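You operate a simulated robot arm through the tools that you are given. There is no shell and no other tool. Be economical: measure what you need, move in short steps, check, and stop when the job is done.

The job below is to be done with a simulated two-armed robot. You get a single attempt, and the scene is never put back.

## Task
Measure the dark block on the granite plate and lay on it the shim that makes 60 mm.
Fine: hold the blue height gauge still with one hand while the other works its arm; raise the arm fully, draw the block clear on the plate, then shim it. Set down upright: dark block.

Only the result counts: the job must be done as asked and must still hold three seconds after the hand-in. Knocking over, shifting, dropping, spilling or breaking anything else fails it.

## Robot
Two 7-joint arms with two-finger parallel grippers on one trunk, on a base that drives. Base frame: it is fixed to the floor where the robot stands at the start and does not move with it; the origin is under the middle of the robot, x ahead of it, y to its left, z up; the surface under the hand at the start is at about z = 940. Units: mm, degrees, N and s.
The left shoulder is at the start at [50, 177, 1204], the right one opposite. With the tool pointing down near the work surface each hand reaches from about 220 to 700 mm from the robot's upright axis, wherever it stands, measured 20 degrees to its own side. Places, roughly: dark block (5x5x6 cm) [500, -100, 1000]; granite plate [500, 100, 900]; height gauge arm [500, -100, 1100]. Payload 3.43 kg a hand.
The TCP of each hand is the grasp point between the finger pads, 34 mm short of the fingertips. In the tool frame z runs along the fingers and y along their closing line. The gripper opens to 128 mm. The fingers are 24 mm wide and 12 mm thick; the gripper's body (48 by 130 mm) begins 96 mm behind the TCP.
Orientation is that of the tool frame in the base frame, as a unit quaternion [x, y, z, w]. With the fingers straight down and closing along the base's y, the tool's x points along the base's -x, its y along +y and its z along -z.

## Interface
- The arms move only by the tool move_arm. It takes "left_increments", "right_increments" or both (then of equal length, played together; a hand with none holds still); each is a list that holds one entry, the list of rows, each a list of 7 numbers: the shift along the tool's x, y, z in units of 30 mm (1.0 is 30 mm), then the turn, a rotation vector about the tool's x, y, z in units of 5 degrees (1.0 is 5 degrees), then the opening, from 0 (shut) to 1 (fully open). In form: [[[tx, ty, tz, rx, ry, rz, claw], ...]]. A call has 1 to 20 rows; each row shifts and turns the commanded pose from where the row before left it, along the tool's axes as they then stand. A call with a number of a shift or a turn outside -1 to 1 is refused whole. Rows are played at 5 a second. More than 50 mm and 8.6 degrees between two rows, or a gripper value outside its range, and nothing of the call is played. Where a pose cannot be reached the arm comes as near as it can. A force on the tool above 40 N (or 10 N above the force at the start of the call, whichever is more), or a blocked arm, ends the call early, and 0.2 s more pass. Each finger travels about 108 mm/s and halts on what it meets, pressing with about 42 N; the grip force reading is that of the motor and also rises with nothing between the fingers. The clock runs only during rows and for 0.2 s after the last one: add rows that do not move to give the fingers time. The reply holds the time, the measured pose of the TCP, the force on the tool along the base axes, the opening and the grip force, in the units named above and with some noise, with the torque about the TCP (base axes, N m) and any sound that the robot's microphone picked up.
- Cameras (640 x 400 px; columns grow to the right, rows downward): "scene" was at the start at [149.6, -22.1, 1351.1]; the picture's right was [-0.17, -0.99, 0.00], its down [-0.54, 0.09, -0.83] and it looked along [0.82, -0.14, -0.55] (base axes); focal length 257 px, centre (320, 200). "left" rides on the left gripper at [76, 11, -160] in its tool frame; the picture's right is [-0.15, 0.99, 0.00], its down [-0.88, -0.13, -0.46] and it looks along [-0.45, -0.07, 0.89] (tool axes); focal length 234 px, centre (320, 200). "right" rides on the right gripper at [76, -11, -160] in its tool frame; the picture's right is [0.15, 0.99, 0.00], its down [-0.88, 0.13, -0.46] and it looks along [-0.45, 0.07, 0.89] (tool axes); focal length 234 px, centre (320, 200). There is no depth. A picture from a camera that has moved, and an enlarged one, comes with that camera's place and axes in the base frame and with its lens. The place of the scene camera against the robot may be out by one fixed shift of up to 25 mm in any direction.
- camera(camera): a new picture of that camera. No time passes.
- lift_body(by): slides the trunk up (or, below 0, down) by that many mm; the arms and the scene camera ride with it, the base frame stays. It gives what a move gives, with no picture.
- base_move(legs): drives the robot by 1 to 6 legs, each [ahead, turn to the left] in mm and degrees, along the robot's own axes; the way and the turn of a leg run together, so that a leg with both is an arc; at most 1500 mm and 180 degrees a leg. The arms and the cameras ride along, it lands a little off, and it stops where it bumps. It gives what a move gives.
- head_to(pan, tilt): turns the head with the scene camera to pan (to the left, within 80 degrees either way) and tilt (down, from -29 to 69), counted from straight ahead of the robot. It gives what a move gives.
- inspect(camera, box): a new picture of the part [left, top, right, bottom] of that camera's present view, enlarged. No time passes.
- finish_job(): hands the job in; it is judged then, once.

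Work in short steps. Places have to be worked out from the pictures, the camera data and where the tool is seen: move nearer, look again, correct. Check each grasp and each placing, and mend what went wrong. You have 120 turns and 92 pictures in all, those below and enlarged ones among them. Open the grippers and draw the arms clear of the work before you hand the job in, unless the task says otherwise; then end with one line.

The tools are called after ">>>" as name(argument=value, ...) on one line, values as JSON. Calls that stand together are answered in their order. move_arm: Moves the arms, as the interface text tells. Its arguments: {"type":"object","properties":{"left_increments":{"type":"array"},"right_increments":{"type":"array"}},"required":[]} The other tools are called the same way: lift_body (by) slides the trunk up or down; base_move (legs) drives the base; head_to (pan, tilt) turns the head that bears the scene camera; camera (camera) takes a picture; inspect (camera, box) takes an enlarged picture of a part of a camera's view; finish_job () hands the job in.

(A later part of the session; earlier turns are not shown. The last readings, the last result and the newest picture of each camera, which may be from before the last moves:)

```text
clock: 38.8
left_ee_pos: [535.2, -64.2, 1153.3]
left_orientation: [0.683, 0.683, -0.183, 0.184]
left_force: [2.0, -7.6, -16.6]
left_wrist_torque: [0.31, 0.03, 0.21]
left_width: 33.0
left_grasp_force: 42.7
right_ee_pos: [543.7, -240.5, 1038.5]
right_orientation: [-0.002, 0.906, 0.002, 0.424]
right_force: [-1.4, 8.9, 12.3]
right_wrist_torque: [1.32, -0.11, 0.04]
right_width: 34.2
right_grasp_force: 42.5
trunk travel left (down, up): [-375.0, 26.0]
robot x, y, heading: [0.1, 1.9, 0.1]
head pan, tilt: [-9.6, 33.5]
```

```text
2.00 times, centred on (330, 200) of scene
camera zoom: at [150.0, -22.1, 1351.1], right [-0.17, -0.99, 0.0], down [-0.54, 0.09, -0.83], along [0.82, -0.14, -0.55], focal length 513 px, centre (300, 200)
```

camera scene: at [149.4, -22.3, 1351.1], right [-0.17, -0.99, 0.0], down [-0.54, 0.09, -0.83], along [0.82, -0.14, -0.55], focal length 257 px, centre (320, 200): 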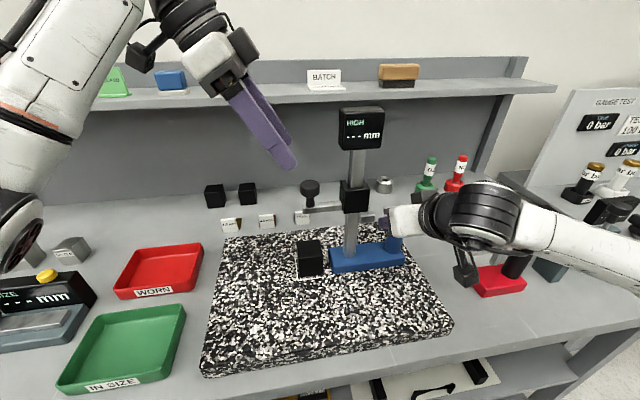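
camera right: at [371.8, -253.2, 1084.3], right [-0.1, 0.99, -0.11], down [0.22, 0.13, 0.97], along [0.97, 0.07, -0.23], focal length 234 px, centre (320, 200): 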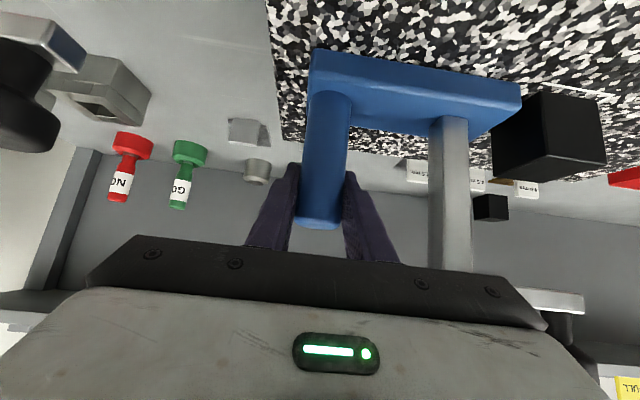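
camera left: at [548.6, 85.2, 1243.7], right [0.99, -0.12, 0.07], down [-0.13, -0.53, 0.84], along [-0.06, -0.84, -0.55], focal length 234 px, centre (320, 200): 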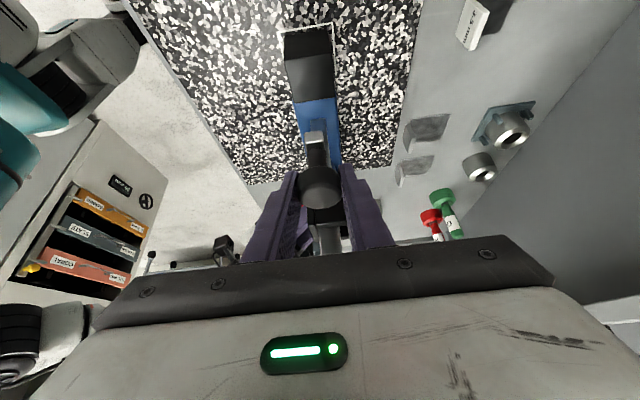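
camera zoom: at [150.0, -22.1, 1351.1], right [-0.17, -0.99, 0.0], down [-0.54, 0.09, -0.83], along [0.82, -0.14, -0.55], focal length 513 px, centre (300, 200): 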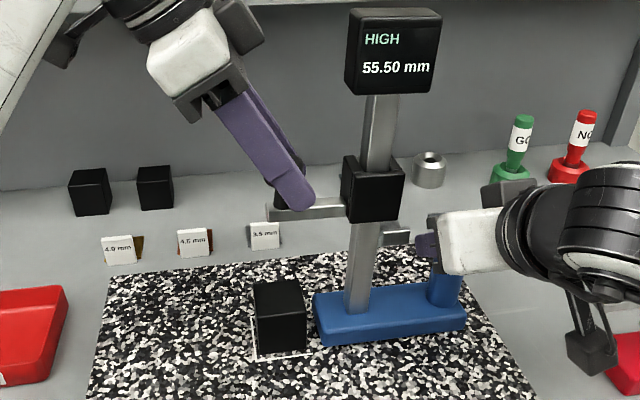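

The gauge has tilted slightly (left edge lifted); the arm was evidently already at the stop height. I lower back toward the original knob position so the foot sits flat.

>>> move_arm(left_increments=[[[0.07, 0, 0.062, 0, 0, 0, 0.15], [0.07, 0, 0.062, 0, 0, 0, 0.15], [0, 0, 0, 0, 0, 0, 0.15], [0, 0, 0, 0, 0, 0, 0.15]]])

>>> inspect(camera="scene", box=[250, 100, 410, 300])

```text
clock: 39.8
left_ee_pos: [535.1, -62.0, 1148.2]
left_orientation: [0.683, 0.683, -0.184, 0.184]
left_force: [-2.4, -2.7, 0.5]
left_wrist_torque: [-1.25, 0.01, -0.13]
left_width: 33.1
left_grasp_force: 42.4
right_ee_pos: [543.2, -240.5, 1039.0]
right_orientation: [-0.001, 0.907, 0.0, 0.422]
right_force: [3.6, 5.7, 3.2]
right_wrist_torque: [0.59, -0.17, -0.19]
right_width: 33.4
right_grasp_force: 42.1
trunk travel left (down, up): [-375.0, 26.0]
robot x, y, heading: [1.6, 0.3, -0.2]
head pan, tilt: [-9.6, 33.5]
```

```text
2.00 times, centred on (330, 200) of scene
camera zoom: at [149.3, -21.4, 1351.2], right [-0.17, -0.99, 0.0], down [-0.54, 0.09, -0.83], along [0.82, -0.14, -0.55], focal length 513 px, centre (300, 200)
```

zoom: 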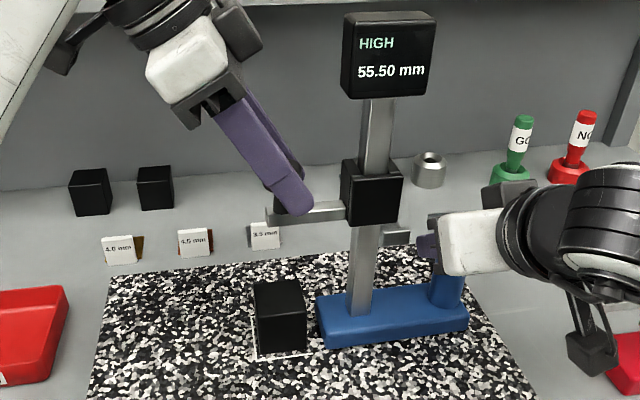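

Nearly flat again; remaining tilt ~0.8°. Forces are small, so I release the knob and back the left hand out along its fingers.

>>> move_arm(left_increments=[[[0, 0, 0, 0, 0, 0, 0.3], [0, 0, 0, 0, 0, 0, 0.4], [0, 0, 0, 0, 0, 0, 0.5], [0, 0, 0, 0, 0, 0, 0.6], [0, 0, -0.6, 0, 0, 0, 0.6], [0, 0, -1, 0, 0, 0, 0.6], [0, 0, -1, 0, 0, 0, 0.6], [0, 0, -1, 0, 0, 0, 0.6], [0, 0, 0, 0, 0, 0, 0.6]]])

>>> inspect(camera="scene", box=[250, 100, 410, 300])

```text
clock: 41.8
left_ee_pos: [534.9, -7.9, 1240.5]
left_orientation: [0.682, 0.684, -0.183, 0.183]
left_force: [0.8, -0.1, 0.0]
left_wrist_torque: [-0.03, 0.0, 0.0]
left_width: 76.8
left_grasp_force: 0.0
right_ee_pos: [544.0, -240.1, 1038.3]
right_orientation: [-0.002, 0.907, 0.002, 0.422]
right_force: [-1.0, 0.3, -6.2]
right_wrist_torque: [-0.34, -0.04, 0.05]
right_width: 33.4
right_grasp_force: 42.3
trunk travel left (down, up): [-375.0, 26.0]
robot x, y, heading: [0.0, -1.3, -0.1]
head pan, tilt: [-9.6, 33.5]
```

```text
2.00 times, centred on (330, 200) of scene
camera zoom: at [150.2, -22.4, 1351.0], right [-0.17, -0.99, 0.0], down [-0.54, 0.09, -0.83], along [0.82, -0.14, -0.55], focal length 513 px, centre (300, 200)
```

zoom: 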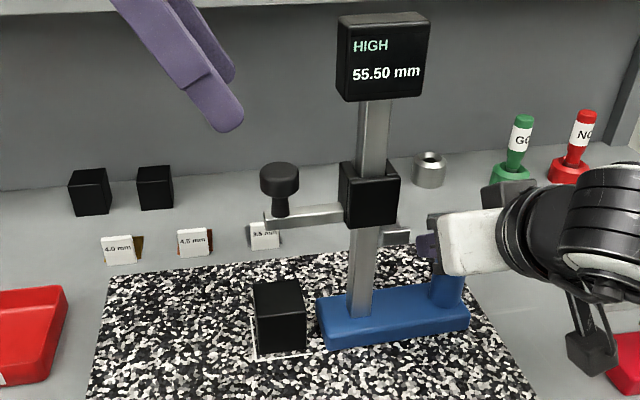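

The gauge is flat again, but comparing with the start the slider sits ~3 mm below its stop. I regrip the knob to nudge it up gently.

>>> move_arm(left_increments=[[[0, 0.03, 1, 0, 0, 0, 0.6], [0, 0, 1, 0, 0, 0, 0.6], [0, 0, 1, 0, 0, 0, 0.6], [0.04, 0, 0.68, 0, 0, 0, 0.6], [0, 0, 0, 0, 0, 0, 0.45], [0, 0, 0, 0, 0, 0, 0.35], [0, 0, 0, 0, 0, 0, 0.3], [0, 0, 0, 0, 0, 0, 0.25], [0, 0, 0, 0, 0, 0, 0.2], [0, 0, 0, 0, 0, 0, 0.15], [0, 0, 0, 0, 0, 0, 0.15]]])

>>> move_arm(left_increments=[[[-0.025, 0, -0.045, 0, 0, 0, 0.15], [-0.017, 0, -0.03, 0, 0, 0, 0.15], [0, 0, 0, 0, 0, 0, 0.15]]])

```text
clock: 44.2
left_ee_pos: [536.5, -62.2, 1143.9]
left_orientation: [0.683, 0.683, -0.184, 0.182]
left_force: [-4.1, -1.7, 0.9]
left_wrist_torque: [-0.11, 0.1, -0.26]
left_width: 32.9
left_grasp_force: 42.6
right_ee_pos: [543.7, -240.6, 1038.1]
right_orientation: [-0.001, 0.907, 0.001, 0.422]
right_force: [5.4, 0.1, -6.0]
right_wrist_torque: [-0.36, 0.38, -0.63]
right_width: 33.1
right_grasp_force: 42.3
trunk travel left (down, up): [-375.0, 26.0]
robot x, y, heading: [0.2, -4.1, -0.3]
head pan, tilt: [-9.6, 33.5]
```

```text
clock: 45.0
left_ee_pos: [536.8, -62.3, 1146.9]
left_orientation: [0.682, 0.684, -0.183, 0.183]
left_force: [-4.0, 0.2, -0.2]
left_wrist_torque: [0.39, 0.1, -0.3]
left_width: 33.0
left_grasp_force: 42.2
right_ee_pos: [544.5, -241.1, 1040.0]
right_orientation: [0.0, 0.906, 0.001, 0.424]
right_force: [4.8, 0.2, 0.1]
right_wrist_torque: [0.36, 0.24, -0.38]
right_width: 33.3
right_grasp_force: 42.0
trunk travel left (down, up): [-375.0, 26.0]
robot x, y, heading: [1.0, 1.7, -0.0]
head pan, tilt: [-9.6, 33.5]
```

No stop felt yet. One more 1 mm twice.

>>> move_arm(left_increments=[[[-0.017, 0, -0.03, 0, 0, 0, 0.15], [0, 0, 0, 0, 0, 0, 0.15]]])

>>> move_arm(left_increments=[[[-0.017, 0, -0.03, 0, 0, 0, 0.15], [0, 0, 0, 0, 0, 0, 0.15]]])

>>> inspect(camera="scene", box=[250, 100, 410, 300])

```text
clock: 45.6
left_ee_pos: [536.6, -62.1, 1147.5]
left_orientation: [0.682, 0.685, -0.183, 0.183]
left_force: [-1.1, -3.8, -6.9]
left_wrist_torque: [1.07, 0.04, -0.04]
left_width: 33.0
left_grasp_force: 42.2
right_ee_pos: [542.8, -241.0, 1040.7]
right_orientation: [-0.002, 0.906, 0.002, 0.424]
right_force: [0.7, 4.2, 6.4]
right_wrist_torque: [0.44, 0.11, -0.16]
right_width: 33.3
right_grasp_force: 41.8
trunk travel left (down, up): [-375.0, 26.0]
robot x, y, heading: [0.5, 0.2, -0.0]
head pan, tilt: [-9.6, 33.5]
```

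```text
clock: 46.2
left_ee_pos: [535.2, -62.2, 1149.2]
left_orientation: [0.682, 0.684, -0.184, 0.182]
left_force: [1.0, -6.4, -18.4]
left_wrist_torque: [0.89, 0.01, 0.07]
left_width: 32.9
left_grasp_force: 42.3
right_ee_pos: [543.7, -239.9, 1040.3]
right_orientation: [-0.002, 0.906, 0.003, 0.424]
right_force: [-2.3, 6.2, 10.9]
right_wrist_torque: [1.13, -0.07, 0.09]
right_width: 33.1
right_grasp_force: 42.3
trunk travel left (down, up): [-375.0, 26.0]
robot x, y, heading: [-0.7, -2.1, -0.2]
head pan, tilt: [-9.6, 33.5]
```

```text
2.00 times, centred on (330, 200) of scene
camera zoom: at [150.3, -22.3, 1351.0], right [-0.17, -0.99, 0.0], down [-0.54, 0.09, -0.83], along [0.82, -0.14, -0.55], focal length 513 px, centre (300, 200)
```

zoom: 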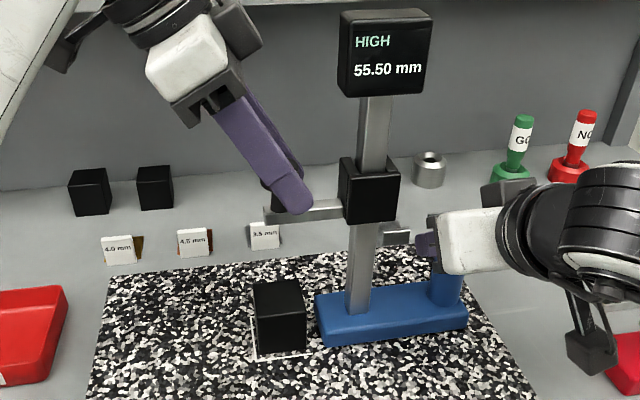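

Stop reached at ~18 N with only slight lift. I release here and back out.

>>> move_arm(left_increments=[[[0.008, 0, 0.02, 0, 0, 0, 0.15], [0, 0, 0, 0, 0, 0, 0.3], [0, 0, 0, 0, 0, 0, 0.4], [0, 0, 0, 0, 0, 0, 0.5], [0, 0, 0, 0, 0, 0, 0.6], [0, 0, -0.6, 0, 0, 0, 0.6], [0, 0, -1, 0, 0, 0, 0.6], [0, 0, -1, 0, 0, 0, 0.6], [0, 0, -1, 0, 0, 0, 0.6], [0, 0, 0, 0, 0, 0, 0.6]]])

>>> inspect(camera="scene", box=[250, 100, 410, 300])

>>> camera(camera="left")

```text
clock: 48.4
left_ee_pos: [535.0, -10.6, 1242.9]
left_orientation: [0.682, 0.684, -0.182, 0.183]
left_force: [0.1, 0.3, -0.1]
left_wrist_torque: [0.02, -0.01, -0.02]
left_width: 76.8
left_grasp_force: 0.1
right_ee_pos: [543.1, -241.4, 1037.8]
right_orientation: [-0.001, 0.907, 0.001, 0.422]
right_force: [0.0, 0.0, -7.1]
right_wrist_torque: [-0.48, -0.05, 0.04]
right_width: 33.1
right_grasp_force: 42.0
trunk travel left (down, up): [-375.0, 26.0]
robot x, y, heading: [-2.1, -1.1, 0.0]
head pan, tilt: [-9.6, 33.5]
```

```text
2.00 times, centred on (330, 200) of scene
camera zoom: at [150.3, -22.4, 1351.0], right [-0.17, -0.99, 0.0], down [-0.54, 0.09, -0.83], along [0.82, -0.14, -0.55], focal length 513 px, centre (300, 200)
```

zoom: 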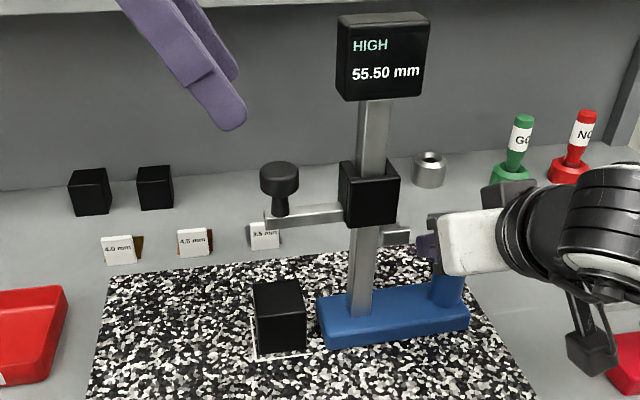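

```text
59 pictures are left
camera left: at [546.4, 135.9, 1343.2], right [0.99, -0.13, 0.07], down [-0.13, -0.53, 0.84], along [-0.07, -0.84, -0.54], focal length 234 px, centre (320, 200)
```

left: 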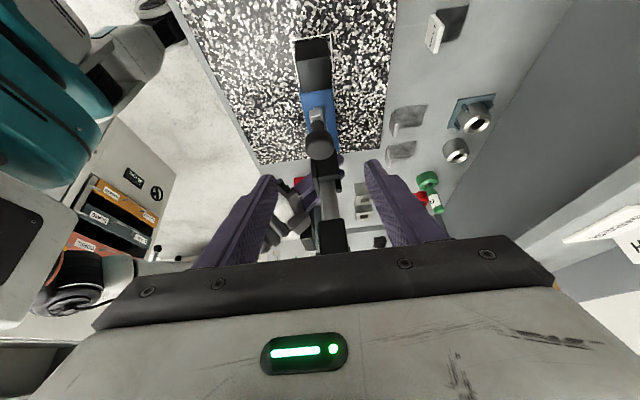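

Arm is at its stop and the gauge stands flat. Block top ≈ z 999, centre ≈ (540,−59). I tilt the left hand further (50°) and bring it to a standoff left of the block, below the gauge arm level.

>>> move_arm(left_increments=[[[0, 0, -0.5, 0, -1, 0, 0.7], [0, 0, 0, 0, -1, 0, 0.7], [0, 0, 0, 0, -1, 0, 0.7], [0, 0, 0, 0, -1, 0, 0.7], [1, 0, 0, 0, 0, 0, 0.7], [1, 0, 0, 0, 0, 0, 0.7], [1, 0.16, 0, 0, 0, 0, 0.7], [1, 0, 0, 0, 0, 0, 0.7], [1, 0, 0, 0, 0, 0, 0.7], [0.85, 0, 0, 0, 0, 0, 0.7], [0, 0, 1, 0, 0, 0, 0.7], [0, 0, 1, 0, 0, 0, 0.7], [0, 0, 0.5, 0, 0, 0, 0.7], [0, 0, 0, 0, 0, 0, 0.7]]])

>>> camera(camera="left")

>>> camera(camera="scene")

```text
clock: 51.4
left_ee_pos: [539.9, 52.3, 1072.4]
left_orientation: [0.64, 0.641, -0.299, 0.3]
left_force: [0.0, 0.1, -0.4]
left_wrist_torque: [-0.02, 0.02, 0.0]
left_width: 89.9
left_grasp_force: 0.0
right_ee_pos: [544.5, -240.8, 1038.3]
right_orientation: [-0.002, 0.907, 0.002, 0.422]
right_force: [-0.1, 1.3, -8.2]
right_wrist_torque: [-0.54, -0.03, 0.01]
right_width: 33.3
right_grasp_force: 42.3
trunk travel left (down, up): [-375.0, 26.0]
robot x, y, heading: [-0.4, -3.0, -0.4]
head pan, tilt: [-9.6, 33.5]
```

```text
58 pictures are left
camera left: at [552.7, 224.9, 1116.0], right [0.99, -0.09, 0.11], down [-0.13, -0.22, 0.97], along [-0.07, -0.97, -0.23], focal length 234 px, centre (320, 200)
```

left: 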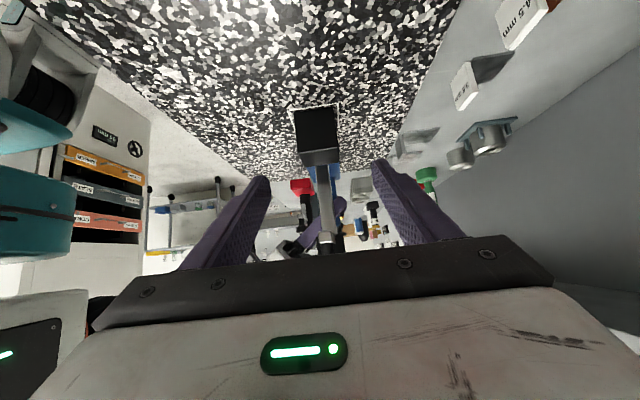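

```text
57 pictures are left
camera scene: at [150.3, -22.2, 1351.0], right [-0.17, -0.99, 0.0], down [-0.54, 0.09, -0.83], along [0.82, -0.14, -0.55], focal length 257 px, centre (320, 200)
```

scene: 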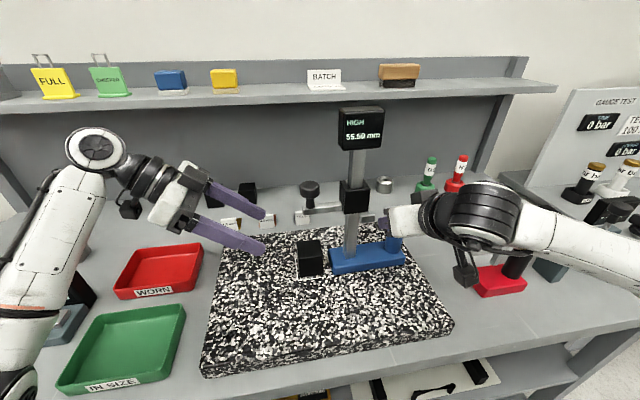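

Block x ≈ 541, well between the fingers. I advance along the fingers to TCP ≈ (541,−42,985).

>>> move_arm(left_increments=[[[0.05, 0.03, 0.86, 0, 0, 0, 0.7], [0.05, 0, 0.85, 0, 0, 0, 0.7], [0.05, 0, 0.85, 0, 0, 0, 0.7], [0.05, 0, 0.85, 0, 0, 0, 0.7], [0, 0, 0.5, 0, 0, 0, 0.7], [0, 0, 0, 0, 0, 0, 0.7]]])

>>> camera(camera="left")

>>> inspect(camera="scene", box=[210, 160, 410, 300])

```text
clock: 52.8
left_ee_pos: [540.9, -31.6, 991.1]
left_orientation: [0.64, 0.641, -0.298, 0.299]
left_force: [0.7, 0.1, 0.9]
left_wrist_torque: [-0.01, -0.01, 0.01]
left_width: 89.8
left_grasp_force: 0.1
right_ee_pos: [543.8, -240.9, 1038.6]
right_orientation: [-0.002, 0.907, 0.002, 0.422]
right_force: [0.1, -0.5, -7.0]
right_wrist_torque: [-0.53, -0.06, -0.01]
right_width: 33.4
right_grasp_force: 42.2
trunk travel left (down, up): [-375.0, 26.0]
robot x, y, heading: [-0.3, 1.9, -0.2]
head pan, tilt: [-9.6, 33.5]
```

```text
56 pictures are left
camera left: at [553.7, 139.5, 1035.7], right [0.99, -0.09, 0.11], down [-0.13, -0.22, 0.97], along [-0.07, -0.97, -0.23], focal length 234 px, centre (320, 200)
```

left: 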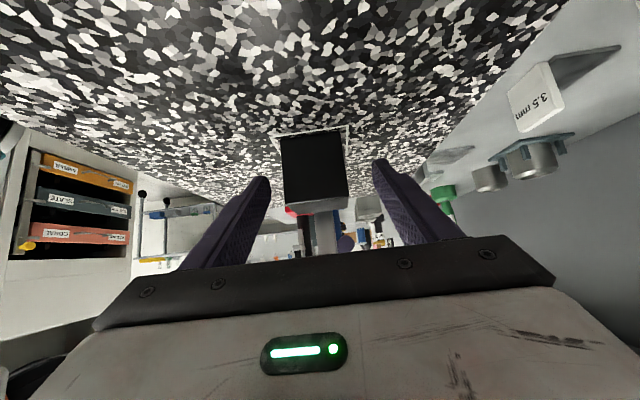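

```text
2.86 times, centred on (310, 230) of scene
camera zoom: at [150.3, -22.3, 1351.0], right [-0.17, -0.99, 0.0], down [-0.54, 0.09, -0.83], along [0.82, -0.14, -0.55], focal length 733 px, centre (349, 114)
```

zoom: 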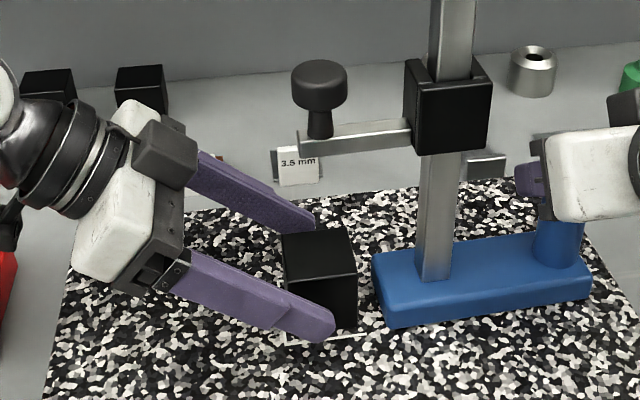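

Fingers straddle the block with room to the blue foot. I go 8 mm further and close.

>>> move_arm(left_increments=[[[0, 0, 0.27, 0, 0, 0, 0.7], [0, 0, 0, 0, 0, 0, 0.55], [0, 0, 0, 0, 0, 0, 0.48], [0, 0, 0, 0, 0, 0, 0.44], [0, 0, 0, 0, 0, 0, 0.4], [0, 0, 0, 0, 0, 0, 0.36], [0, 0, 0, 0, 0, 0, 0.3], [0, 0, 0, 0, 0, 0, 0.3]]])

>>> inspect(camera="scene", box=[210, 160, 410, 300])

```text
clock: 54.6
left_ee_pos: [542.1, -38.6, 986.4]
left_orientation: [0.64, 0.641, -0.299, 0.298]
left_force: [-2.4, -1.2, 0.5]
left_wrist_torque: [-0.09, 0.12, -0.07]
left_width: 49.6
left_grasp_force: 41.7
right_ee_pos: [543.6, -241.6, 1039.0]
right_orientation: [-0.001, 0.907, 0.001, 0.422]
right_force: [-0.1, -0.1, -7.9]
right_wrist_torque: [-0.57, -0.06, 0.01]
right_width: 33.0
right_grasp_force: 41.7
trunk travel left (down, up): [-375.0, 26.0]
robot x, y, heading: [0.4, -1.3, 0.2]
head pan, tilt: [-9.6, 33.5]
```

```text
2.86 times, centred on (310, 230) of scene
camera zoom: at [150.1, -22.4, 1351.0], right [-0.17, -0.99, 0.0], down [-0.54, 0.09, -0.83], along [0.82, -0.14, -0.55], focal length 733 px, centre (349, 114)
```

zoom: 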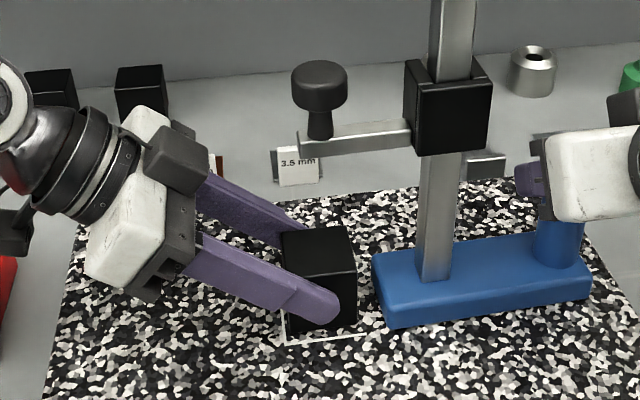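

Block gripped (49.6 mm). I slide it on the plate 100 mm to the left and 60 mm toward the robot.

>>> move_arm(left_increments=[[[0.268, 0, -0.319, 0, 0, 0, 0.3], [0.268, -0.2, -0.319, 0, 0, 0, 0.3], [0.268, -0.3, -0.319, 0, 0, 0, 0.3], [0.268, -0.3, -0.319, 0, 0, 0, 0.3], [0.268, -0.3, -0.319, 0, 0, 0, 0.3], [0.268, -0.3, -0.319, 0, 0, 0, 0.3], [0.268, -0.3, -0.319, 0, 0, 0, 0.3], [0.268, -0.3, -0.319, 0, 0, 0, 0.3], [0, 0, 0, 0, 0, 0, 0.3]]])

>>> camera(camera="scene")

>>> inspect(camera="scene", box=[190, 190, 350, 310])

```text
clock: 56.6
left_ee_pos: [479.9, 62.1, 987.7]
left_orientation: [0.64, 0.642, -0.299, 0.299]
left_force: [0.3, -0.4, 0.1]
left_wrist_torque: [0.1, -0.01, -0.03]
left_width: 50.0
left_grasp_force: 42.0
right_ee_pos: [543.9, -241.6, 1037.7]
right_orientation: [-0.001, 0.907, 0.002, 0.422]
right_force: [-0.6, -0.1, -7.9]
right_wrist_torque: [-0.5, -0.03, 0.01]
right_width: 33.3
right_grasp_force: 41.1
trunk travel left (down, up): [-375.0, 26.0]
robot x, y, heading: [1.2, -1.5, -0.2]
head pan, tilt: [-9.6, 33.5]
```

```text
53 pictures are left
camera scene: at [150.8, -22.4, 1350.9], right [-0.17, -0.99, 0.0], down [-0.55, 0.09, -0.83], along [0.82, -0.14, -0.55], focal length 257 px, centre (320, 200)
```

scene: 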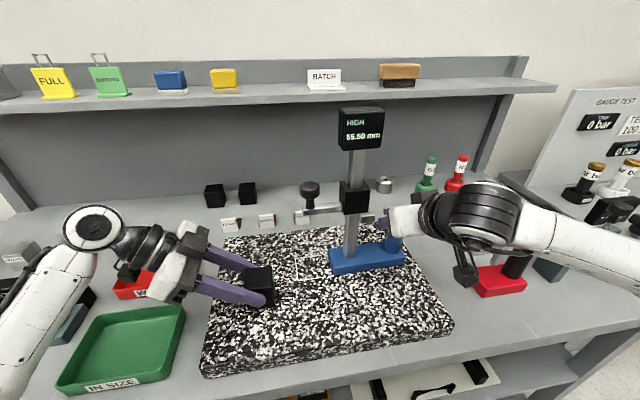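

```text
3.33 times, centred on (270, 250) of scene
camera zoom: at [150.8, -22.4, 1350.9], right [-0.17, -0.99, 0.0], down [-0.55, 0.09, -0.83], along [0.82, -0.14, -0.55], focal length 856 px, centre (487, 33)
```

zoom: 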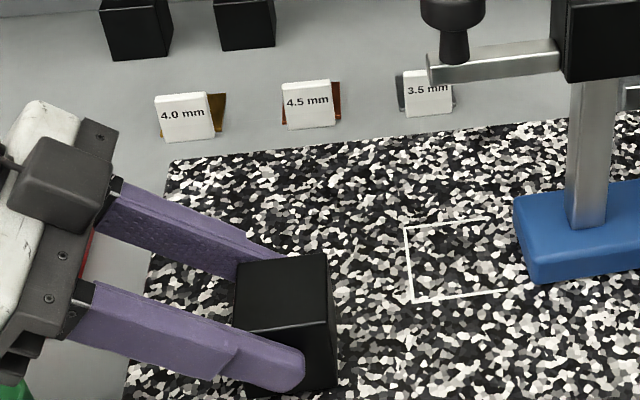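

Block is clear of the gauge, at about (480,42). I lower 1.5 mm to seat it, release, and back out along the fingers.

>>> move_arm(left_increments=[[[0.02, 0, 0.016, 0, 0, 0, 0.3], [0.02, 0, 0.016, 0, 0, 0, 0.3], [0, 0, 0, 0, 0, 0, 0.3], [0, 0, 0, 0, 0, 0, 0.45], [0, 0, 0, 0, 0, 0, 0.55], [0, 0, 0, 0, 0, 0, 0.6], [0, 0, -0.5, 0, 0, 0, 0.6], [0, 0, -0.8, 0, 0, 0, 0.6], [0, 0, -0.8, 0, 0, 0, 0.6], [0, 0, -0.8, 0, 0, 0, 0.6], [0, 0, -0.8, 0, 0, 0, 0.6], [0, 0, 0, 0, 0, 0, 0.6]]])

>>> inspect(camera="scene", box=[190, 190, 350, 310])

>>> camera(camera="left")

```text
clock: 59.2
left_ee_pos: [481.1, 147.2, 1059.7]
left_orientation: [0.641, 0.641, -0.299, 0.299]
left_force: [0.4, -0.4, -0.4]
left_wrist_torque: [-0.01, -0.01, -0.02]
left_width: 76.9
left_grasp_force: 0.1
right_ee_pos: [543.6, -241.6, 1037.7]
right_orientation: [-0.002, 0.907, 0.001, 0.422]
right_force: [0.8, 0.4, -6.6]
right_wrist_torque: [-0.54, -0.04, -0.02]
right_width: 33.3
right_grasp_force: 42.1
trunk travel left (down, up): [-375.0, 26.0]
robot x, y, heading: [1.1, -1.0, 0.2]
head pan, tilt: [-9.6, 33.5]
```

```text
3.33 times, centred on (270, 250) of scene
camera zoom: at [150.3, -22.4, 1351.0], right [-0.17, -0.99, 0.0], down [-0.54, 0.09, -0.83], along [0.82, -0.14, -0.55], focal length 856 px, centre (487, 33)
```

zoom: 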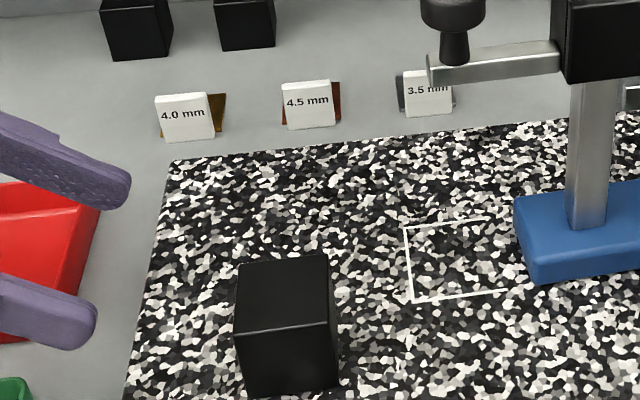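

```text
50 pictures are left
camera left: at [492.8, 319.0, 1104.1], right [0.99, -0.09, 0.11], down [-0.13, -0.22, 0.97], along [-0.07, -0.97, -0.23], focal length 234 px, centre (320, 200)
```

left: 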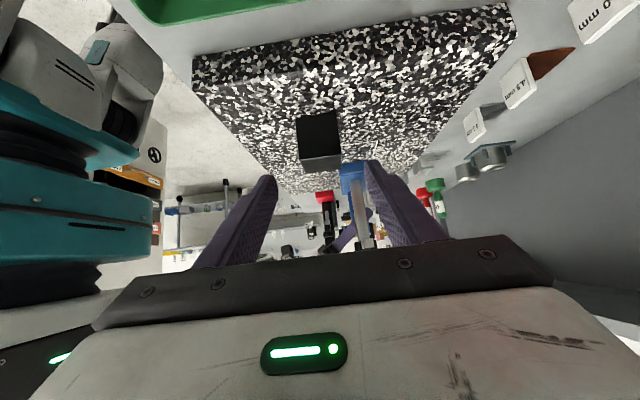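

Block stands upright on the plate. Now I release the right hand from the handle and withdraw it along its fingers, since I'll need the robot nearer to the shims.

>>> move_arm(right_increments=[[[0, 0, 0, 0, 0, 0, 0.3], [0, 0, 0, 0, 0, 0, 0.4], [0, 0, 0, 0, 0, 0, 0.55], [0, 0, 0, 0, 0, 0, 0.6], [0, 0, -0.6, 0, 0, 0, 0.6], [0, 0, -1, 0, 0, 0, 0.6], [0, 0, -1, 0, 0, 0, 0.6], [0, 0, -1, 0, 0, 0, 0.6], [0, 0, -1, 0, 0, 0, 0.6], [0, 0, -1, 0, 0, 0, 0.6], [0, 0, 0, 0, 0, 0, 0.6]]])

>>> head_to(pan=5, tilt=65)

>>> camera(camera="scene")

```text
clock: 61.6
left_ee_pos: [480.6, 147.3, 1059.2]
left_orientation: [0.64, 0.641, -0.299, 0.299]
left_force: [0.9, -1.0, 0.7]
left_wrist_torque: [-0.01, -0.01, 0.0]
left_width: 76.7
left_grasp_force: 0.0
right_ee_pos: [431.7, -242.7, 1157.4]
right_orientation: [-0.002, 0.907, 0.002, 0.421]
right_force: [-0.8, -0.2, -0.7]
right_wrist_torque: [0.0, -0.01, 0.01]
right_width: 76.8
right_grasp_force: 0.1
right hand out of reach, approached as far as the arm can: row 9, 10
trunk travel left (down, up): [-375.0, 26.0]
robot x, y, heading: [-0.9, 5.3, 0.0]
head pan, tilt: [-9.6, 33.5]
```

```text
clock: 62.6
left_ee_pos: [480.5, 147.2, 1059.7]
left_orientation: [0.64, 0.641, -0.3, 0.3]
left_force: [0.6, 0.2, 0.8]
left_wrist_torque: [0.04, 0.02, -0.01]
left_width: 76.9
left_grasp_force: 0.0
right_ee_pos: [432.6, -242.0, 1157.2]
right_orientation: [-0.001, 0.907, 0.001, 0.422]
right_force: [-0.5, -0.1, 0.9]
right_wrist_torque: [-0.02, -0.04, -0.04]
right_width: 76.8
right_grasp_force: 0.0
trunk travel left (down, up): [-375.0, 26.0]
robot x, y, heading: [2.5, -3.5, 0.1]
head pan, tilt: [5.0, 65.0]
```

```text
49 pictures are left
camera scene: at [122.5, -2.0, 1309.0], right [0.09, -1.0, 0.0], down [-0.9, -0.08, -0.42], along [0.42, 0.04, -0.91], focal length 257 px, centre (320, 200)
```

scene: 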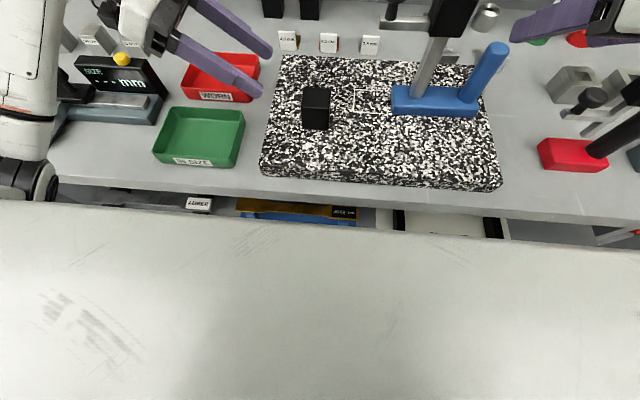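

The gauge is free and standing. I try to reach the shims without driving: return the head, and reorient the left hand (untilt, yaw back) at a safe height.

>>> move_arm(left_increments=[[[0, 0, -1, 0, 1, 0, 0.6], [0, 0, -1, 0, 1, 0, 0.6], [0, 0, -1, 0, 1, 0, 0.6], [0, 0, 0, 0, 1, 0, 0.6], [0, 0, 0, 0, 1, 0, 0.6], [0, 0, 0, 0, 1, 0, 0.6], [0, 0, 0, 0, 1, 0, 0.6], [0, 0, 0, 0, 1, 0, 0.6], [0, 0, 0, 0, 1, 0, 0.6], [0, 0, 0, 0, 1, 0, 0.6], [0, 0, 0, 0, 0, 0, 0.6]]])

>>> move_arm(left_increments=[[[0, 0, 0, 0, 0, -1, 0.6], [0, 0, 0, 0, 0, -1, 0.6], [0, 0, 0, 0, 0, -1, 0.6], [0, 0, 0, 0, 0, -1, 0.6], [0, 0, 0, 0, 0, -1, 0.6], [0, 0, 0, 0, 0, -1, 0.6], [0, 0, 0, 0, 0, -1, 0.6], [0, 0, 0, 0, 0, -1, 0.6], [0, 0, 0, 0, 0, -1, 0.6], [0, 0, 0, 0, 0, -1, 0.6], [0, 0, 0, 0, 0, -1, 0.6], [0, 0, 0, 0, 0, -1, 0.6], [0, 0, 0, 0, 0, -1, 0.6], [0, 0, 0, 0, 0, -1, 0.6], [0, 0, 0, 0, 0, -1, 0.6], [0, 0, 0, 0, 0, -1, 0.6], [0, 0, 0, 0, 0, -1, 0.6], [0, 0, 0, 0, 0, -1, 0.6], [0, 0, 0, 0, 0, 0, 0.6]]])

>>> head_to(pan=2, tilt=33)

>>> camera(camera="scene")

```text
clock: 65.0
left_ee_pos: [481.2, 210.6, 1120.5]
left_orientation: [0.707, 0.707, 0.0, 0.0]
left_force: [-0.5, -0.2, -0.5]
left_wrist_torque: [0.0, 0.01, -0.02]
left_width: 76.9
left_grasp_force: 0.1
right_ee_pos: [432.5, -242.3, 1157.2]
right_orientation: [-0.001, 0.906, 0.001, 0.422]
right_force: [0.8, -0.2, -0.5]
right_wrist_torque: [-0.02, -0.01, 0.0]
right_width: 76.6
right_grasp_force: 0.1
trunk travel left (down, up): [-375.0, 26.0]
robot x, y, heading: [-0.6, 2.3, -0.0]
head pan, tilt: [5.0, 65.0]
```

```text
clock: 69.0
left_ee_pos: [481.7, 210.5, 1121.6]
left_orientation: [-0.001, 1.0, -0.001, -0.001]
left_force: [-0.3, 0.8, 0.3]
left_wrist_torque: [0.02, -0.01, -0.01]
left_width: 76.9
left_grasp_force: 0.1
right_ee_pos: [432.5, -242.0, 1158.2]
right_orientation: [-0.002, 0.907, 0.001, 0.422]
right_force: [0.4, -0.8, 0.0]
right_wrist_torque: [0.02, 0.0, 0.0]
right_width: 76.5
right_grasp_force: 0.0
trunk travel left (down, up): [-375.0, 26.0]
robot x, y, heading: [-0.4, -3.9, 0.2]
head pan, tilt: [5.0, 65.0]
```

```text
clock: 69.9
left_ee_pos: [480.9, 211.7, 1121.1]
left_orientation: [-0.001, 1.0, -0.001, 0.0]
left_force: [-0.1, -1.0, 0.4]
left_wrist_torque: [0.02, 0.02, 0.02]
left_width: 76.8
left_grasp_force: 0.1
right_ee_pos: [432.2, -243.7, 1157.1]
right_orientation: [-0.001, 0.907, 0.001, 0.421]
right_force: [-0.1, 0.4, -0.3]
right_wrist_torque: [-0.01, -0.04, 0.02]
right_width: 76.8
right_grasp_force: 0.1
trunk travel left (down, up): [-375.0, 26.0]
robot x, y, heading: [1.0, -1.3, -0.1]
head pan, tilt: [2.0, 33.0]
```

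```text
48 pictures are left
camera scene: at [151.1, -4.2, 1351.8], right [0.04, -1.0, 0.0], down [-0.54, -0.02, -0.84], along [0.84, 0.03, -0.55], focal length 257 px, centre (320, 200)
```

scene: 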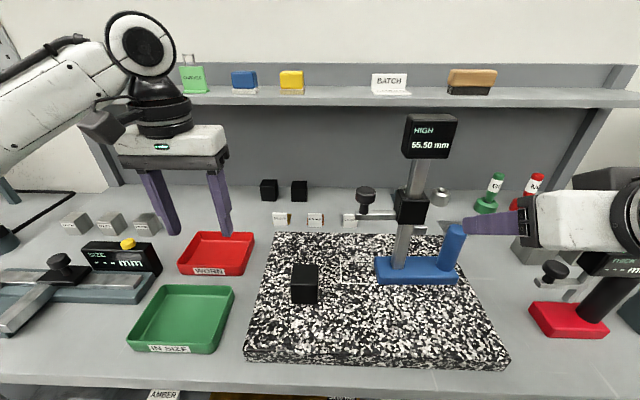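

Clear view of the shims. I enlarge them.

>>> inspect(camera="scene", box=[265, 195, 365, 245])

```text
6.40 times, centred on (315, 220) of scene
camera zoom: at [151.1, -4.2, 1351.8], right [0.04, -1.0, 0.0], down [-0.54, -0.02, -0.84], along [0.84, 0.03, -0.55], focal length 1642 px, centre (352, 72)
```

zoom: 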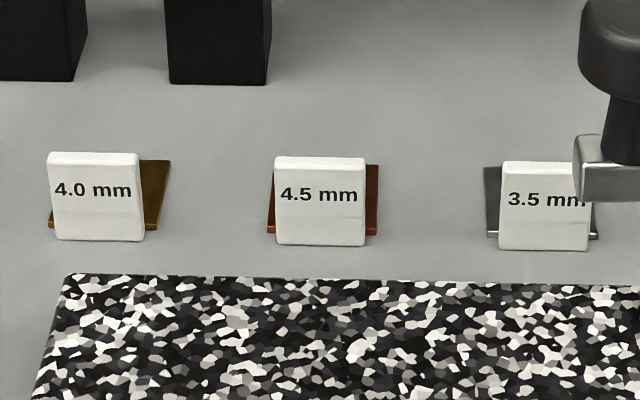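

The 4.5 shim lies flat behind its card at roughly (775,35,≈900), beyond vertical-tool reach. Earlier wrist pictures showed open floor in front of the base back to x≈60 with the table edge at x≈305, so a 100 mm drive is safe. I first shift the right hand away from the gauge.

>>> move_arm(right_increments=[[[0, -1, 0, 0, 0, 0, 0.4], [0, -1, 0, 0, 0, 0, 0.3], [0, 0, 0, 0.0, 1, 0, 0.3], [0, 0, 0, 0, 1, 0, 0.3], [0, 0, -1, 0, 1, 0, 0.3], [0, 0, -1, 0, 0, 0, 0.3], [0, 0, 0, 0, 0, 0, 0.3]]])

>>> base_move(legs=[[90, 0]])

>>> camera(camera="scene")

```text
clock: 71.5
left_ee_pos: [481.4, 212.3, 1121.2]
left_orientation: [-0.001, 1.0, 0.0, 0.0]
left_force: [-0.7, 0.7, -0.3]
left_wrist_torque: [-0.01, -0.02, 0.02]
left_width: 76.9
left_grasp_force: 0.1
right_ee_pos: [397.8, -301.0, 1205.1]
right_orientation: [-0.001, 0.954, 0.0, 0.3]
right_force: [-0.3, 0.2, 0.4]
right_wrist_torque: [-0.02, 0.0, 0.0]
right_width: 38.3
right_grasp_force: 0.1
trunk travel left (down, up): [-375.0, 26.0]
robot x, y, heading: [-0.3, -3.7, -0.1]
head pan, tilt: [2.0, 33.0]
```

```text
clock: 72.7
left_ee_pos: [550.1, 210.4, 1120.4]
left_orientation: [0.0, 1.0, 0.0, 0.0]
left_force: [0.2, -0.2, 0.9]
left_wrist_torque: [0.02, -0.02, -0.01]
left_width: 76.7
left_grasp_force: 0.0
right_ee_pos: [466.6, -301.6, 1204.4]
right_orientation: [0.0, 0.954, 0.001, 0.3]
right_force: [-0.4, -0.4, 0.4]
right_wrist_torque: [-0.01, -0.07, 0.02]
right_width: 38.4
right_grasp_force: 0.1
trunk travel left (down, up): [-375.0, 26.0]
robot x, y, heading: [69.8, -1.2, 0.0]
head pan, tilt: [2.0, 33.0]
stopped in leg 1: the robot was blocked; the commanded pose is now the measured one
```

```text
46 pictures are left
camera scene: at [219.1, -4.6, 1352.2], right [0.03, -1.0, 0.0], down [-0.54, -0.02, -0.84], along [0.84, 0.03, -0.54], focal length 257 px, centre (320, 200)
```

scene: 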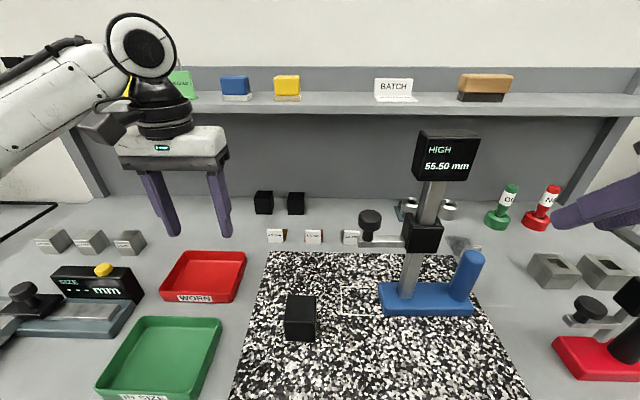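

The base stopped at +70 mm; everything still stands. I enlarge the shims and the block from this nearer viewpoint.

>>> inspect(camera="scene", box=[255, 215, 355, 265])

>>> inspect(camera="scene", box=[250, 270, 370, 350])

```text
6.40 times, centred on (305, 240) of scene
camera zoom: at [219.1, -4.6, 1352.2], right [0.03, -1.0, 0.0], down [-0.54, -0.02, -0.84], along [0.84, 0.03, -0.54], focal length 1642 px, centre (416, -56)
```

zoom: 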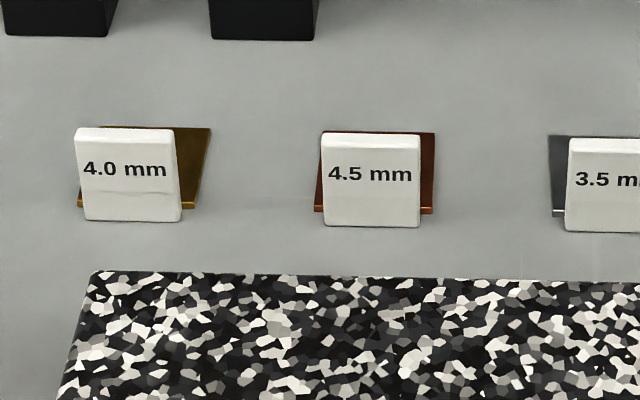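

```text
5.00 times, centred on (310, 310) of scene
camera zoom: at [219.1, -4.6, 1352.2], right [0.03, -1.0, 0.0], down [-0.54, -0.02, -0.84], along [0.84, 0.03, -0.54], focal length 1283 px, centre (370, -350)
```

zoom: 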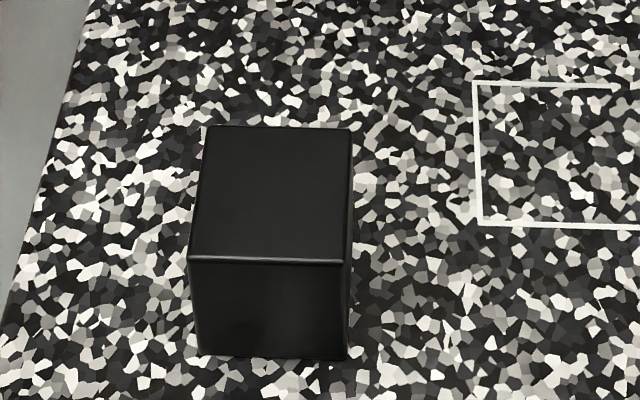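

I pitch the left hand 20° forward and bring it above the 4.5 shim, staying ~100 mm up.

>>> move_arm(left_increments=[[[0, 0, 0, 0, -1, 0, 0.6], [0, 0, 0, 0, -1, 0, 0.6], [0, 0, 0, 0, -1, 0, 0.6], [0, 0, 0, 0, -1, 0, 0.6], [-1, 0, 0, 0, 0, 0, 0.6], [-1, 0, 0, 0, 0, 0, 0.6], [-1, -1, 0, 0, 0, 0, 0.6], [-1, -1, 0, 0, 0, 0, 0.6], [-0.86, -1, 0, 0, 0, 0, 0.6], [0, -1, 0, 0, 0, 0, 0.6], [0, -1, 0, 0, 0, 0, 0.6], [0, -0.83, 0, 0, 0, 0, 0.6], [0, 0, 1, 0, 0, 0, 0.6], [0, 0, 1, 0, 0, 0, 0.6], [0, 0, 1, 0, 0, 0, 0.6], [0, 0, 1, 0, 0, 0, 0.6], [0, 0, 0, 0, 0, 0, 0.6]]])

>>> camera(camera="left")

>>> camera(camera="scene")

```text
clock: 76.3
left_ee_pos: [729.3, 35.5, 1057.3]
left_orientation: [0.0, 0.985, 0.0, 0.172]
left_force: [0.0, 0.2, 0.3]
left_wrist_torque: [0.0, 0.0, 0.01]
left_width: 76.9
left_grasp_force: 0.1
right_ee_pos: [467.6, -302.5, 1204.1]
right_orientation: [0.0, 0.954, 0.0, 0.3]
right_force: [0.4, 0.2, -1.0]
right_wrist_torque: [-0.01, 0.02, 0.0]
right_width: 38.5
right_grasp_force: 0.2
trunk travel left (down, up): [-375.0, 26.0]
robot x, y, heading: [63.8, -6.5, -0.1]
head pan, tilt: [2.0, 33.0]
```

```text
43 pictures are left
camera left: at [604.9, 46.6, 1181.8], right [0.14, 0.99, 0.05], down [0.67, -0.13, 0.73], along [0.73, -0.07, -0.68], focal length 234 px, centre (320, 200)
```

left: 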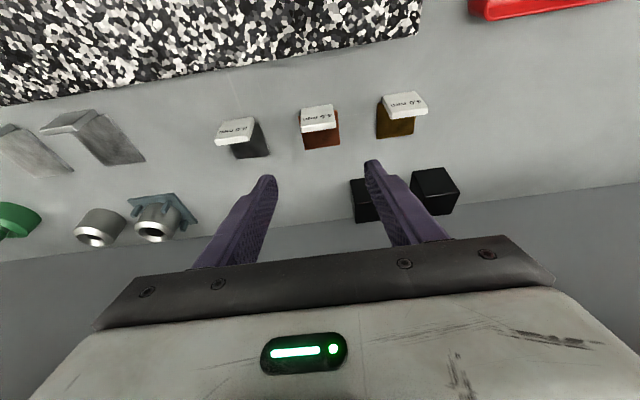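

```text
42 pictures are left
camera scene: at [220.8, -4.6, 1351.9], right [0.03, -1.0, 0.0], down [-0.54, -0.02, -0.84], along [0.84, 0.03, -0.54], focal length 257 px, centre (320, 200)
```

scene: 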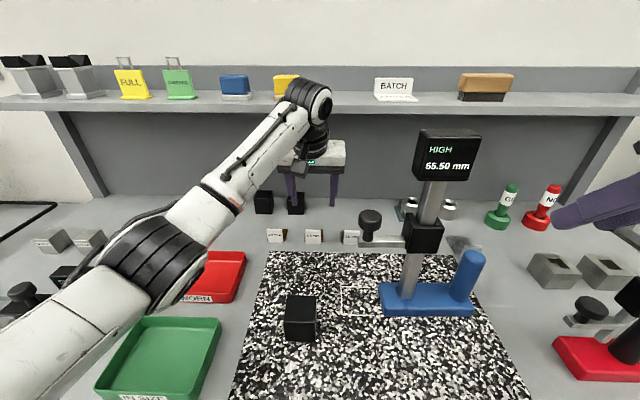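

The left wrist camera sees the brown 4.5 shim well. Enlarge.

>>> inspect(camera="left", box=[270, 80, 390, 170])

```text
4.44 times, centred on (330, 125) of left
camera zoom: at [604.9, 46.6, 1181.8], right [0.14, 0.99, 0.05], down [0.67, -0.13, 0.73], along [0.73, -0.07, -0.68], focal length 1041 px, centre (276, 533)
```

zoom: 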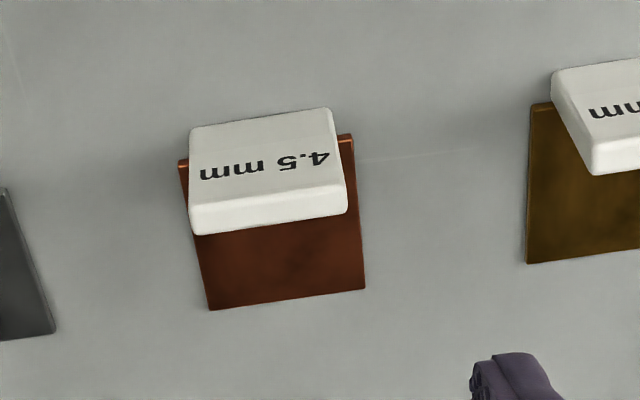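

Shim is 50×50, centre ≈ (770,36.5), top ≈ z 902. I descend to ~25 mm above the grasp height and check.

>>> move_arm(left_increments=[[[0.16, 0.03, 0.68, 0, 0, 0, 0.6], [0, 0, 0.9, 0, 0, 0, 0.6], [0, 0, 0.9, 0, 0, 0, 0.6], [0, 0, 0.9, 0, 0, 0, 0.6], [0, 0, 0, 0, 0, 0, 0.6]]])

>>> camera(camera="left")

```text
clock: 77.5
left_ee_pos: [758.6, 36.9, 960.2]
left_orientation: [0.0, 0.985, -0.001, 0.172]
left_force: [-0.4, -0.2, 0.3]
left_wrist_torque: [-0.03, 0.0, 0.02]
left_width: 76.8
left_grasp_force: 0.0
right_ee_pos: [467.0, -303.2, 1202.4]
right_orientation: [-0.001, 0.954, 0.001, 0.3]
right_force: [0.2, -0.6, 0.3]
right_wrist_torque: [0.01, -0.01, -0.05]
right_width: 38.3
right_grasp_force: 0.0
trunk travel left (down, up): [-375.0, 26.0]
robot x, y, heading: [70.4, 1.8, 0.0]
head pan, tilt: [2.0, 33.0]
```

```text
40 pictures are left
camera left: at [634.2, 48.0, 1084.5], right [0.14, 0.99, 0.05], down [0.67, -0.13, 0.73], along [0.73, -0.07, -0.68], focal length 234 px, centre (320, 200)
```

left: 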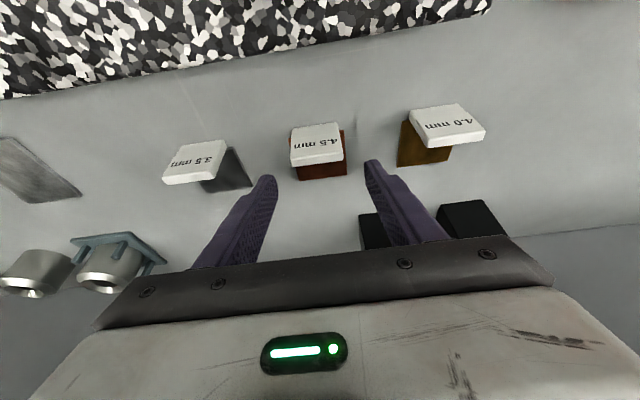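

Alignment confirmed (back edge at x≈794, y≈39). I lower ~22 mm in small steps watching for table contact.

>>> move_arm(left_increments=[[[0.1, 0.03, 0.28, 0, 0, 0, 0.6], [0.09, 0, 0.25, 0, 0, 0, 0.6], [0.06, 0, 0.16, 0, 0, 0, 0.6], [0, 0, 0, 0, 0, 0, 0.6]]])

>>> camera(camera="left")

>>> inspect(camera="scene", box=[255, 190, 375, 260])

```text
clock: 78.5
left_ee_pos: [758.2, 37.9, 936.9]
left_orientation: [0.0, 0.985, 0.0, 0.173]
left_force: [0.0, -0.6, 0.4]
left_wrist_torque: [-0.01, 0.01, -0.01]
left_width: 77.0
left_grasp_force: 0.1
right_ee_pos: [467.7, -303.5, 1203.4]
right_orientation: [0.0, 0.954, 0.001, 0.3]
right_force: [0.5, -0.3, 0.5]
right_wrist_torque: [-0.01, 0.01, 0.03]
right_width: 38.5
right_grasp_force: 0.1
trunk travel left (down, up): [-375.0, 26.0]
robot x, y, heading: [71.4, -0.3, -0.1]
head pan, tilt: [2.0, 33.0]
```

```text
39 pictures are left
camera left: at [633.9, 48.1, 1061.9], right [0.14, 0.99, 0.05], down [0.67, -0.13, 0.73], along [0.73, -0.07, -0.68], focal length 234 px, centre (320, 200)
```

left: 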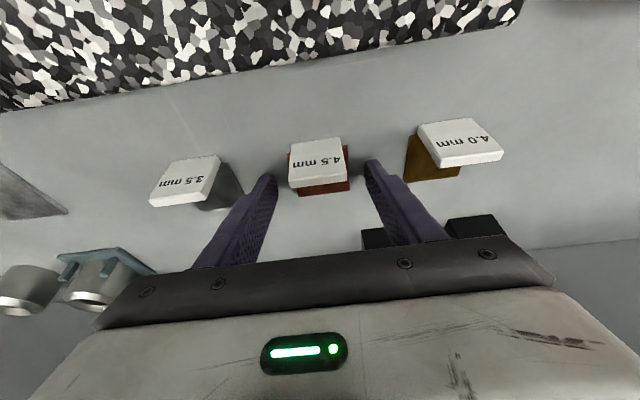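

```text
5.33 times, centred on (315, 225) of scene
camera zoom: at [220.9, -4.6, 1351.9], right [0.03, -1.0, 0.0], down [-0.54, -0.02, -0.84], along [0.84, 0.03, -0.54], focal length 1369 px, centre (347, 67)
```

zoom: 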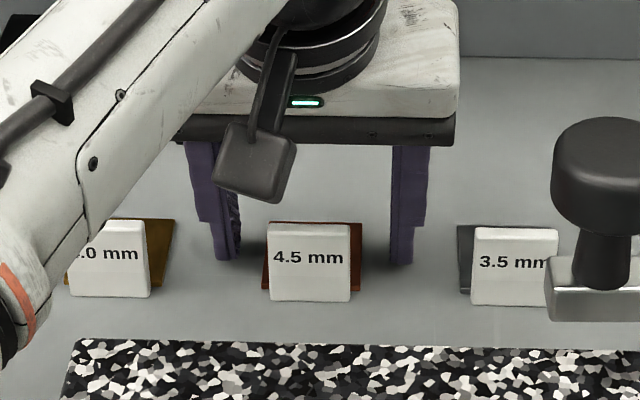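

Fingertips are just above the table on both sides of the shim. I lower in 1.5 mm steps to feel the table.

>>> move_arm(left_increments=[[[0.017, 0, 0.047, 0, 0, 0, 0.6], [0, 0, 0, 0, 0, 0, 0.6]]])

>>> move_arm(left_increments=[[[0.017, 0, 0.047, 0, 0, 0, 0.6], [0, 0, 0, 0, 0, 0, 0.6]]])

>>> move_arm(left_increments=[[[0.017, 0, 0.047, 0, 0, 0, 0.6], [0, 0, 0, 0, 0, 0, 0.6]]])

```text
clock: 79.1
left_ee_pos: [759.5, 35.9, 936.2]
left_orientation: [0.0, 0.985, 0.0, 0.173]
left_force: [0.2, 0.0, 0.1]
left_wrist_torque: [0.0, 0.02, 0.0]
left_width: 76.6
left_grasp_force: 0.1
right_ee_pos: [467.2, -301.8, 1203.2]
right_orientation: [0.0, 0.954, 0.0, 0.3]
right_force: [0.0, 0.4, -0.7]
right_wrist_torque: [-0.01, 0.0, 0.03]
right_width: 38.5
right_grasp_force: 0.0
trunk travel left (down, up): [-375.0, 26.0]
robot x, y, heading: [70.9, 0.0, 0.1]
head pan, tilt: [2.0, 33.0]
```

```text
clock: 79.7
left_ee_pos: [758.5, 37.6, 936.9]
left_orientation: [0.0, 0.985, 0.0, 0.174]
left_force: [0.7, 2.0, 8.0]
left_wrist_torque: [0.11, 0.01, 0.12]
left_width: 76.9
left_grasp_force: 0.1
right_ee_pos: [468.4, -302.1, 1204.7]
right_orientation: [0.0, 0.954, 0.001, 0.301]
right_force: [-0.9, -0.3, 0.3]
right_wrist_torque: [0.0, 0.01, 0.04]
right_width: 38.6
right_grasp_force: 0.1
trunk travel left (down, up): [-375.0, 26.0]
robot x, y, heading: [71.9, -2.1, -0.2]
head pan, tilt: [2.0, 33.0]
```

```text
clock: 80.3
left_ee_pos: [759.8, 37.2, 936.3]
left_orientation: [0.0, 0.985, 0.0, 0.175]
left_force: [1.9, 4.4, 16.8]
left_wrist_torque: [0.12, -0.03, 0.05]
left_width: 76.8
left_grasp_force: 0.0
right_ee_pos: [466.2, -302.3, 1205.2]
right_orientation: [0.0, 0.954, 0.0, 0.301]
right_force: [0.1, -0.5, 0.2]
right_wrist_torque: [0.02, 0.03, 0.04]
right_width: 38.1
right_grasp_force: 0.0
trunk travel left (down, up): [-375.0, 26.0]
robot x, y, heading: [68.5, 1.3, 0.0]
head pan, tilt: [2.0, 33.0]
```

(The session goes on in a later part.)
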